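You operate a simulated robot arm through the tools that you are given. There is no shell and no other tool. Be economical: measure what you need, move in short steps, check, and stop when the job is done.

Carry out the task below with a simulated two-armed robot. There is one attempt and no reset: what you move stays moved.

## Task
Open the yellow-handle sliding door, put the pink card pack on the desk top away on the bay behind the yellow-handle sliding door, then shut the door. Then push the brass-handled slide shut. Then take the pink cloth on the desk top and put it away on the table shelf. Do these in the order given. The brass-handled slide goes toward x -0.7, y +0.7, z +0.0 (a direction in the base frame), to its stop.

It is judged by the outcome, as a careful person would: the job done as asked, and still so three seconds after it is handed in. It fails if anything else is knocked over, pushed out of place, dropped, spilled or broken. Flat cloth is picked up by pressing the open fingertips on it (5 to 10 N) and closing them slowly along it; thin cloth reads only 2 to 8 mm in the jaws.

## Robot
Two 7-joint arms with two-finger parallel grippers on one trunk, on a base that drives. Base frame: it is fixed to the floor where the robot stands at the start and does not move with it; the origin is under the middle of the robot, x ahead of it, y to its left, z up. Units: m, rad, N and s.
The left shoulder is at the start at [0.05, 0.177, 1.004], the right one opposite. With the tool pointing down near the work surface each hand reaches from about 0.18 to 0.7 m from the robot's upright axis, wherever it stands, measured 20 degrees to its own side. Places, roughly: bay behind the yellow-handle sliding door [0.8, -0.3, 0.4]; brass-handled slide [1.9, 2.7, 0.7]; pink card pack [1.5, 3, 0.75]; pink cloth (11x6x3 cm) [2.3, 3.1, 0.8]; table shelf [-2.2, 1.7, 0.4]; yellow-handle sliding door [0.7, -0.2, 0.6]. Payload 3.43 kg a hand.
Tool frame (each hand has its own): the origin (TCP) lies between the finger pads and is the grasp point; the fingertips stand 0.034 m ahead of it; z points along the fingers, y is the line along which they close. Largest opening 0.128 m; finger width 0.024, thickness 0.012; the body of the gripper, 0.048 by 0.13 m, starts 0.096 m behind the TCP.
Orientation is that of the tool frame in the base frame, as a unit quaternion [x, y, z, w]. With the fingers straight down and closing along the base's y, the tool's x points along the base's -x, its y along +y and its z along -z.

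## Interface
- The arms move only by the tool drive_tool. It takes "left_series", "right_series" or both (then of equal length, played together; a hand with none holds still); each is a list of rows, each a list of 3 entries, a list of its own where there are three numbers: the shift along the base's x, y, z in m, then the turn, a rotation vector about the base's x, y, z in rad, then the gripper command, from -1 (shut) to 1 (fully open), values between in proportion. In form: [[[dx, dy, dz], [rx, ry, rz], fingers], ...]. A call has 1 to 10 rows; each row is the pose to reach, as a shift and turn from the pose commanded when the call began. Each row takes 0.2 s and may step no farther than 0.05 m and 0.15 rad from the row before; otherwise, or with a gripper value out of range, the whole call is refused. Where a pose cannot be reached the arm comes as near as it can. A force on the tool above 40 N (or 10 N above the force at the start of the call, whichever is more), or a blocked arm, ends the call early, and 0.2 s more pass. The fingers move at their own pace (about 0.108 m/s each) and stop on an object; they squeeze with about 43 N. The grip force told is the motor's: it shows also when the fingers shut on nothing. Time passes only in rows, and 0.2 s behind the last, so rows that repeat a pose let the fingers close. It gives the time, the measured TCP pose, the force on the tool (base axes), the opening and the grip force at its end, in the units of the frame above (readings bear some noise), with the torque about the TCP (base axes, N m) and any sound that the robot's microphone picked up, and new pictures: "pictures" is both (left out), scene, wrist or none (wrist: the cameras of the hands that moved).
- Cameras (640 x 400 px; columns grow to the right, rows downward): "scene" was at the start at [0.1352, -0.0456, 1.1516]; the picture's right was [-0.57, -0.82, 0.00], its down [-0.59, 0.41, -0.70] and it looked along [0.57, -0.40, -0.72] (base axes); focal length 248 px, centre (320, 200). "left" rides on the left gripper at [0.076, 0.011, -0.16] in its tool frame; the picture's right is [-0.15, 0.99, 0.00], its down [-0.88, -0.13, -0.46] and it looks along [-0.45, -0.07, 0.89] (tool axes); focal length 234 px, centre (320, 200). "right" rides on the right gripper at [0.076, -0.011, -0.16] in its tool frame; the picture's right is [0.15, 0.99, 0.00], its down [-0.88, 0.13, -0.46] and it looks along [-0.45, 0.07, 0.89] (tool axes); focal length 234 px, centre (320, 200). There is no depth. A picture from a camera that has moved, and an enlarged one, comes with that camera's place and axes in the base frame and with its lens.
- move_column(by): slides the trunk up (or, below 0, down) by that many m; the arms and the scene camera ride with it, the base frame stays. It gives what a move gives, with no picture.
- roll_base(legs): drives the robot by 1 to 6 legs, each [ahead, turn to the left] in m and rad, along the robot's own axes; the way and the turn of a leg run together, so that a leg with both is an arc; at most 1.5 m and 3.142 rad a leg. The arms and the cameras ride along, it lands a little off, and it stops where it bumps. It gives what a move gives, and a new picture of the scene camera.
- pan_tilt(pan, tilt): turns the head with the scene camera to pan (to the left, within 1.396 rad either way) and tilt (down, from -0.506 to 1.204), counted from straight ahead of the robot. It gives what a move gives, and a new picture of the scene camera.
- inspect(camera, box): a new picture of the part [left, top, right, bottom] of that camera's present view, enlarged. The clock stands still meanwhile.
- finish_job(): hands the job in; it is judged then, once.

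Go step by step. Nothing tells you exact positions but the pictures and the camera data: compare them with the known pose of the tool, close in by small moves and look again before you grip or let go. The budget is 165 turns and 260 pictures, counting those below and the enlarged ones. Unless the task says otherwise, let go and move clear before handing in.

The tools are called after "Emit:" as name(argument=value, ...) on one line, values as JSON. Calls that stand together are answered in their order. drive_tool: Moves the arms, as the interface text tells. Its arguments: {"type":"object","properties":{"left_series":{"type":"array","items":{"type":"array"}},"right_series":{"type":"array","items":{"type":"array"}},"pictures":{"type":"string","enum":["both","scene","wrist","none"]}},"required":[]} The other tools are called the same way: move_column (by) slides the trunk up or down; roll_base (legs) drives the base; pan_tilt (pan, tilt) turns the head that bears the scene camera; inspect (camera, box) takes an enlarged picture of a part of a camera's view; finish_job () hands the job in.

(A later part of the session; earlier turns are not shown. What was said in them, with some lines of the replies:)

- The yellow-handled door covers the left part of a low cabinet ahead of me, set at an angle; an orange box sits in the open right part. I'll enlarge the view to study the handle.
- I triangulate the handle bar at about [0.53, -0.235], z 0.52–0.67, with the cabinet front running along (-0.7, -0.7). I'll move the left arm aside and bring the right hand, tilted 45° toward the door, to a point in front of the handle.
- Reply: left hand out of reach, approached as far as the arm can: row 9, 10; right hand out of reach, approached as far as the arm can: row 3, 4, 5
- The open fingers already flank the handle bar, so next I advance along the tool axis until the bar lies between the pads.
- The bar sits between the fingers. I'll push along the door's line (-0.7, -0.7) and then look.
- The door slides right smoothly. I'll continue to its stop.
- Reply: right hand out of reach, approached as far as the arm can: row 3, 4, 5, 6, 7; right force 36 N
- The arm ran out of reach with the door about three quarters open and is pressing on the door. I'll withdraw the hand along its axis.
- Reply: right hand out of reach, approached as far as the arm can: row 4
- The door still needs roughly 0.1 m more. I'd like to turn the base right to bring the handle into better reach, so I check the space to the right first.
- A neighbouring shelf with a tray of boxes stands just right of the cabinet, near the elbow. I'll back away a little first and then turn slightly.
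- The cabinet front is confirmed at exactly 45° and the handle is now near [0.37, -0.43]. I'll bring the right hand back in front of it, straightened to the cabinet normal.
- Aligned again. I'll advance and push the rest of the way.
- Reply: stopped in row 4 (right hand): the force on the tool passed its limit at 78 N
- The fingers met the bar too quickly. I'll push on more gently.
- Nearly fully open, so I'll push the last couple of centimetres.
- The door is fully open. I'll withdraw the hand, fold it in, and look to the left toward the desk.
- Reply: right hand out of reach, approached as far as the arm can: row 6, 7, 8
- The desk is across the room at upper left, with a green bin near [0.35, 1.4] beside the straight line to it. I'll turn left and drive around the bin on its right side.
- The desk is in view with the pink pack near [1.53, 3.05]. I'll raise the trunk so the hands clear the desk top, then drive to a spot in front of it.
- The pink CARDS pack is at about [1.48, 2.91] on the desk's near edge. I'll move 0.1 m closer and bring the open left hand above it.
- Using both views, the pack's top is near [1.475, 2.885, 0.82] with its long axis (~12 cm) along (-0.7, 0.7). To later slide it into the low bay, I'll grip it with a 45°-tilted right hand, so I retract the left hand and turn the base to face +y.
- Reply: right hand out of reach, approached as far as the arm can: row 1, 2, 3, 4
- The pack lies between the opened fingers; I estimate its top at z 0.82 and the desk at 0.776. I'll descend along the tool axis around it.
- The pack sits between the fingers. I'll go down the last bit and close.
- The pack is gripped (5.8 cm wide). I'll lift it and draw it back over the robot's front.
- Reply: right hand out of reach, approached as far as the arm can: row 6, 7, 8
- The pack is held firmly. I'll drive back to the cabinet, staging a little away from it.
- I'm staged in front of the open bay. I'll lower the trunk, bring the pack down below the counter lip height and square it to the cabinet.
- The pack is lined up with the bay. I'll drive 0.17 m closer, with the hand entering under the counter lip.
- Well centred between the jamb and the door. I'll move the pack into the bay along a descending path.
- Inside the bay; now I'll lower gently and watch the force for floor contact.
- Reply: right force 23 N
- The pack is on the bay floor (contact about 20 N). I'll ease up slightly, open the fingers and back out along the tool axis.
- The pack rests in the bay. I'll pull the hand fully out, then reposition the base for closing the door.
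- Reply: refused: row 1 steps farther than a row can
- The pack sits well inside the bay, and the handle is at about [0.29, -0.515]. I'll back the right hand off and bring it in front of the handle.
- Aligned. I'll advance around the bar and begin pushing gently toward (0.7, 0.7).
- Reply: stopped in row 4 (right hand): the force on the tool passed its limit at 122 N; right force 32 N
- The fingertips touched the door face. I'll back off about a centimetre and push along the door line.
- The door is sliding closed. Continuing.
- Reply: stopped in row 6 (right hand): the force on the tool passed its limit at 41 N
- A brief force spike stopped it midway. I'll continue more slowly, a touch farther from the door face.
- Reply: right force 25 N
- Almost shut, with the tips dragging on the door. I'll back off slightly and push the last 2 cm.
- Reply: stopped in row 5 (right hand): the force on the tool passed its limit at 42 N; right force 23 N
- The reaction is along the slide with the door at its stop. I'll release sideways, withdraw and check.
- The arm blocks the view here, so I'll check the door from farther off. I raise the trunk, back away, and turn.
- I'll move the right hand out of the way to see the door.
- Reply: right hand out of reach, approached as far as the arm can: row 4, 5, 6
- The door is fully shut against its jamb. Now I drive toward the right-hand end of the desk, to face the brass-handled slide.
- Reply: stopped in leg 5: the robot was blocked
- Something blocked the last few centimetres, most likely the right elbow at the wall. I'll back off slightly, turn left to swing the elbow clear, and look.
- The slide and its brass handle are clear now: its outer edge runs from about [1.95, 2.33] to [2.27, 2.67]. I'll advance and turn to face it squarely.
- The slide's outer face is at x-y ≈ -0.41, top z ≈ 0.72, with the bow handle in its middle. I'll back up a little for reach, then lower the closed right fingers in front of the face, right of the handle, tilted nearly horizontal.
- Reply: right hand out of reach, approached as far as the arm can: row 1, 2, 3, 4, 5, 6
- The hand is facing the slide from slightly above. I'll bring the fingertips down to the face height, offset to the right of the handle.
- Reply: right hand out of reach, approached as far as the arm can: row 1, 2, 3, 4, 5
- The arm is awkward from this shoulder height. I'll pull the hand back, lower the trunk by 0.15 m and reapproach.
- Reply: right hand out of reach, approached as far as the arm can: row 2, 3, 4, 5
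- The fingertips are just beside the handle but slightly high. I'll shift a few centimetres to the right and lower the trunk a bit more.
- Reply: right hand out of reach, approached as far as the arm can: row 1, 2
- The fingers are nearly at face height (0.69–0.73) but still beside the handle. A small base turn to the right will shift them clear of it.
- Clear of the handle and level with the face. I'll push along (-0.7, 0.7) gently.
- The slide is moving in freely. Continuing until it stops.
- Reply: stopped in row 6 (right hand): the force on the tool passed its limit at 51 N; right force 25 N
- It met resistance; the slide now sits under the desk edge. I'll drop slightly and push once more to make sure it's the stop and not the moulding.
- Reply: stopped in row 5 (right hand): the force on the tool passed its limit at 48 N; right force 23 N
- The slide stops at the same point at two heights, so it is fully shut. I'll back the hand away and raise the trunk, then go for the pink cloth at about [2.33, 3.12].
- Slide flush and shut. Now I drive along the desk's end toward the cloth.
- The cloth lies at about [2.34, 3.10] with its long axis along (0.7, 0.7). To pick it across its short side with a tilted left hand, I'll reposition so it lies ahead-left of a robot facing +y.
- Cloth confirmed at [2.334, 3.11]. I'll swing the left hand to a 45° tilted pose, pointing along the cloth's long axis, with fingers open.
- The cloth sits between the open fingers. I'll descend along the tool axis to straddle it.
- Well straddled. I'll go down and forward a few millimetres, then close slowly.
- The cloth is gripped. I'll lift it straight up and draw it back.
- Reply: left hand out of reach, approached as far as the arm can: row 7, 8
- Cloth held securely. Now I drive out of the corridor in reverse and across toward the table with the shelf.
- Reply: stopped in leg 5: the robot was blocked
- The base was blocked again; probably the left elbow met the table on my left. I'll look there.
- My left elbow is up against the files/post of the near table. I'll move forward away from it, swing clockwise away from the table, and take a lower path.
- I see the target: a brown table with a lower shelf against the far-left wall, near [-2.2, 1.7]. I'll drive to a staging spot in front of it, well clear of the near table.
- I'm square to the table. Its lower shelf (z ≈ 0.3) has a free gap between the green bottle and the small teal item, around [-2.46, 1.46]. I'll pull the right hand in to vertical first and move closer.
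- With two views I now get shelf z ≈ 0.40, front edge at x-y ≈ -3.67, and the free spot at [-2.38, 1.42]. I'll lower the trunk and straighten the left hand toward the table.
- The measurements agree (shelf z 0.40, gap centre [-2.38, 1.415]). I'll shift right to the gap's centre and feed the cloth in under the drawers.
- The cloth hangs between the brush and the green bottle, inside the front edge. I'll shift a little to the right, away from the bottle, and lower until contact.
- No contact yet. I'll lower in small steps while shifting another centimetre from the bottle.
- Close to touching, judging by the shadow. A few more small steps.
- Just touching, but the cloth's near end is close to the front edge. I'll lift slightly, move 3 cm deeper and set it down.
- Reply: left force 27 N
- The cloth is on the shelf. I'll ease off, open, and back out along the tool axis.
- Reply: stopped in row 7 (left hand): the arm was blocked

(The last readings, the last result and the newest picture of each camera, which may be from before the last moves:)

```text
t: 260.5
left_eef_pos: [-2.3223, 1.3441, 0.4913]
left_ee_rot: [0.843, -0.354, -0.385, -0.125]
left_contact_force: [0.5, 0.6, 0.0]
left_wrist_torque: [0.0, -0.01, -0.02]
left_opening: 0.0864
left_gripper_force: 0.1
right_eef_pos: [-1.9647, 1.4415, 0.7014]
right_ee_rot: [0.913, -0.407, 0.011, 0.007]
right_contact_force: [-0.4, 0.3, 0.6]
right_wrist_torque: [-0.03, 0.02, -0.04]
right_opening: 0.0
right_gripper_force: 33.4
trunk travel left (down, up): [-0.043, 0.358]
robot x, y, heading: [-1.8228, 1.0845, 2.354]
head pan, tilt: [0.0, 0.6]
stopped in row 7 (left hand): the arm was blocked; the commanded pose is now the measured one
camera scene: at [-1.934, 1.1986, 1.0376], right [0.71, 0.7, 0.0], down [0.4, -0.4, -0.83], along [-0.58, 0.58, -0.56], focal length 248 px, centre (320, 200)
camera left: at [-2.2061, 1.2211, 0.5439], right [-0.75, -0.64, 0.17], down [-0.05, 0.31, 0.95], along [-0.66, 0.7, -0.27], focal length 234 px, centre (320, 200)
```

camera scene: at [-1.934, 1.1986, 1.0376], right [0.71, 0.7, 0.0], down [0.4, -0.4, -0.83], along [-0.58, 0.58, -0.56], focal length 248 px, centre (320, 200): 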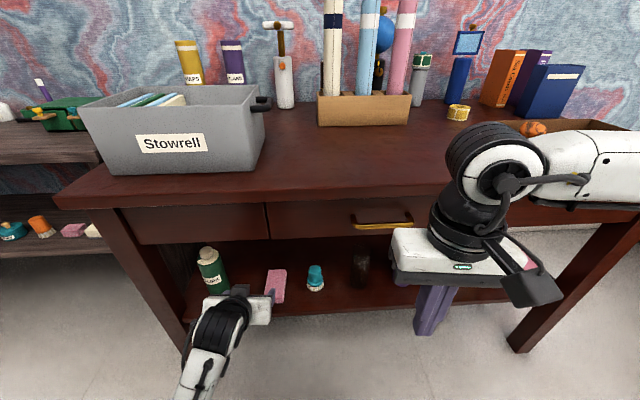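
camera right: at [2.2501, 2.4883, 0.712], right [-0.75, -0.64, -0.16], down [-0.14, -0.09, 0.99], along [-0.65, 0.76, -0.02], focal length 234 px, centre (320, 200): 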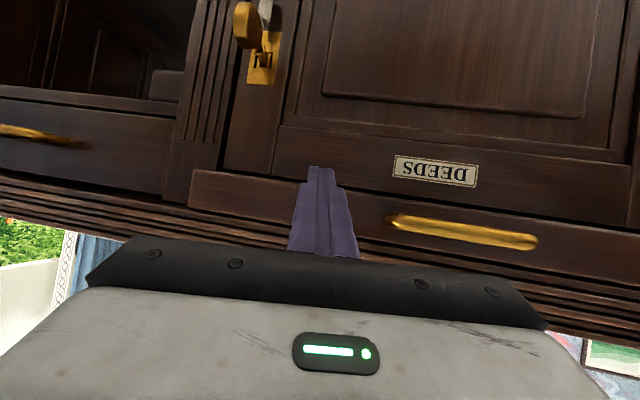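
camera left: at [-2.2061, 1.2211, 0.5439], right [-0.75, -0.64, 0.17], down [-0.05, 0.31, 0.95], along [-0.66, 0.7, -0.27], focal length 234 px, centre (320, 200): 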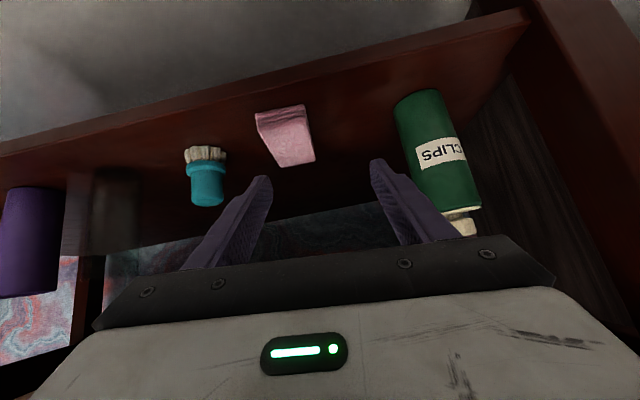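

The cloth lies on the shelf with the brush and bottle untouched. The arm is folded tight, so I'll clear it by reversing the base straight back.

Emit:
roll_base(legs=[[-0.4, 0]])

Emit:
inspect(camera="scene", box=[160, 150, 480, 350])

```text
t: 263.0
left_eef_pos: [-2.0344, 1.0579, 0.4934]
left_ee_rot: [0.842, -0.354, -0.386, -0.125]
left_contact_force: [1.4, -0.7, -0.1]
left_wrist_torque: [0.02, -0.05, -0.03]
left_opening: 0.0863
left_gripper_force: 0.0
right_eef_pos: [-1.6773, 1.1544, 0.702]
right_ee_rot: [0.913, -0.408, 0.011, 0.008]
right_contact_force: [-0.3, 0.3, -0.4]
right_wrist_torque: [-0.03, 0.0, -0.03]
right_opening: 0.0002
right_gripper_force: 32.7
trunk travel left (down, up): [-0.043, 0.358]
robot x, y, heading: [-1.5365, 0.7943, 2.354]
head pan, tilt: [0.0, 0.6]
camera scene: at [-1.6474, 0.9109, 1.0373], right [0.71, 0.7, 0.0], down [0.39, -0.4, -0.83], along [-0.58, 0.59, -0.56], focal length 248 px, centre (320, 200)
```

scene: 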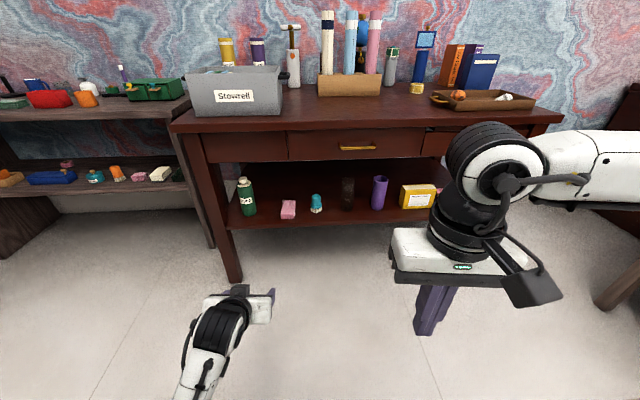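

```text
2.00 times, centred on (320, 250) of scene
camera zoom: at [-1.6474, 0.9109, 1.0373], right [0.71, 0.7, 0.0], down [0.39, -0.4, -0.83], along [-0.58, 0.59, -0.56], focal length 496 px, centre (320, 100)
```

zoom: 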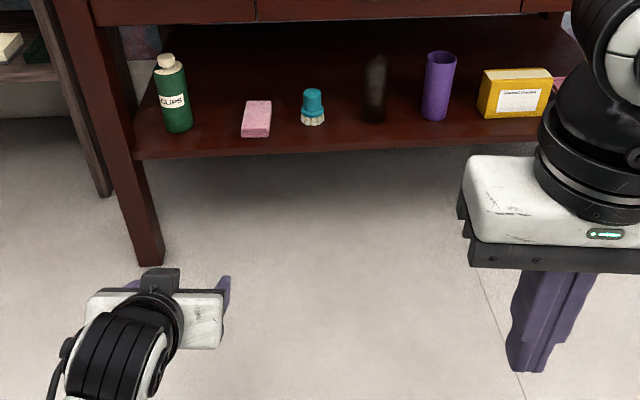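

The cloth rests on the table shelf, the pack is behind the shut yellow-handled door, the slide is pushed in to its stop, and both hands are clear, so I'm handing in.

Emit:
finish_job()

```text
The job is handed in.
```

I finished all three parts in the order you gave, and the job is handed in; I don't have the judge's result.

- **Card pack:** the pink card pack is in the bay, and the yellow-handle door is shut against its jamb.
- **Slide:** the brass-handled slide is pushed in to its stop.
- **Cloth:** the pink cloth is on the table shelf, between the green bottle and the teal brush. Both were still standing in the last picture.

The base was blocked twice while driving. The first time was probably the right elbow at the wall by the switches and dials. The second was probably the left elbow at the files or post on the table near the green bin. The files looked upright in a later picture, but I could not confirm that no switch or dial was moved.
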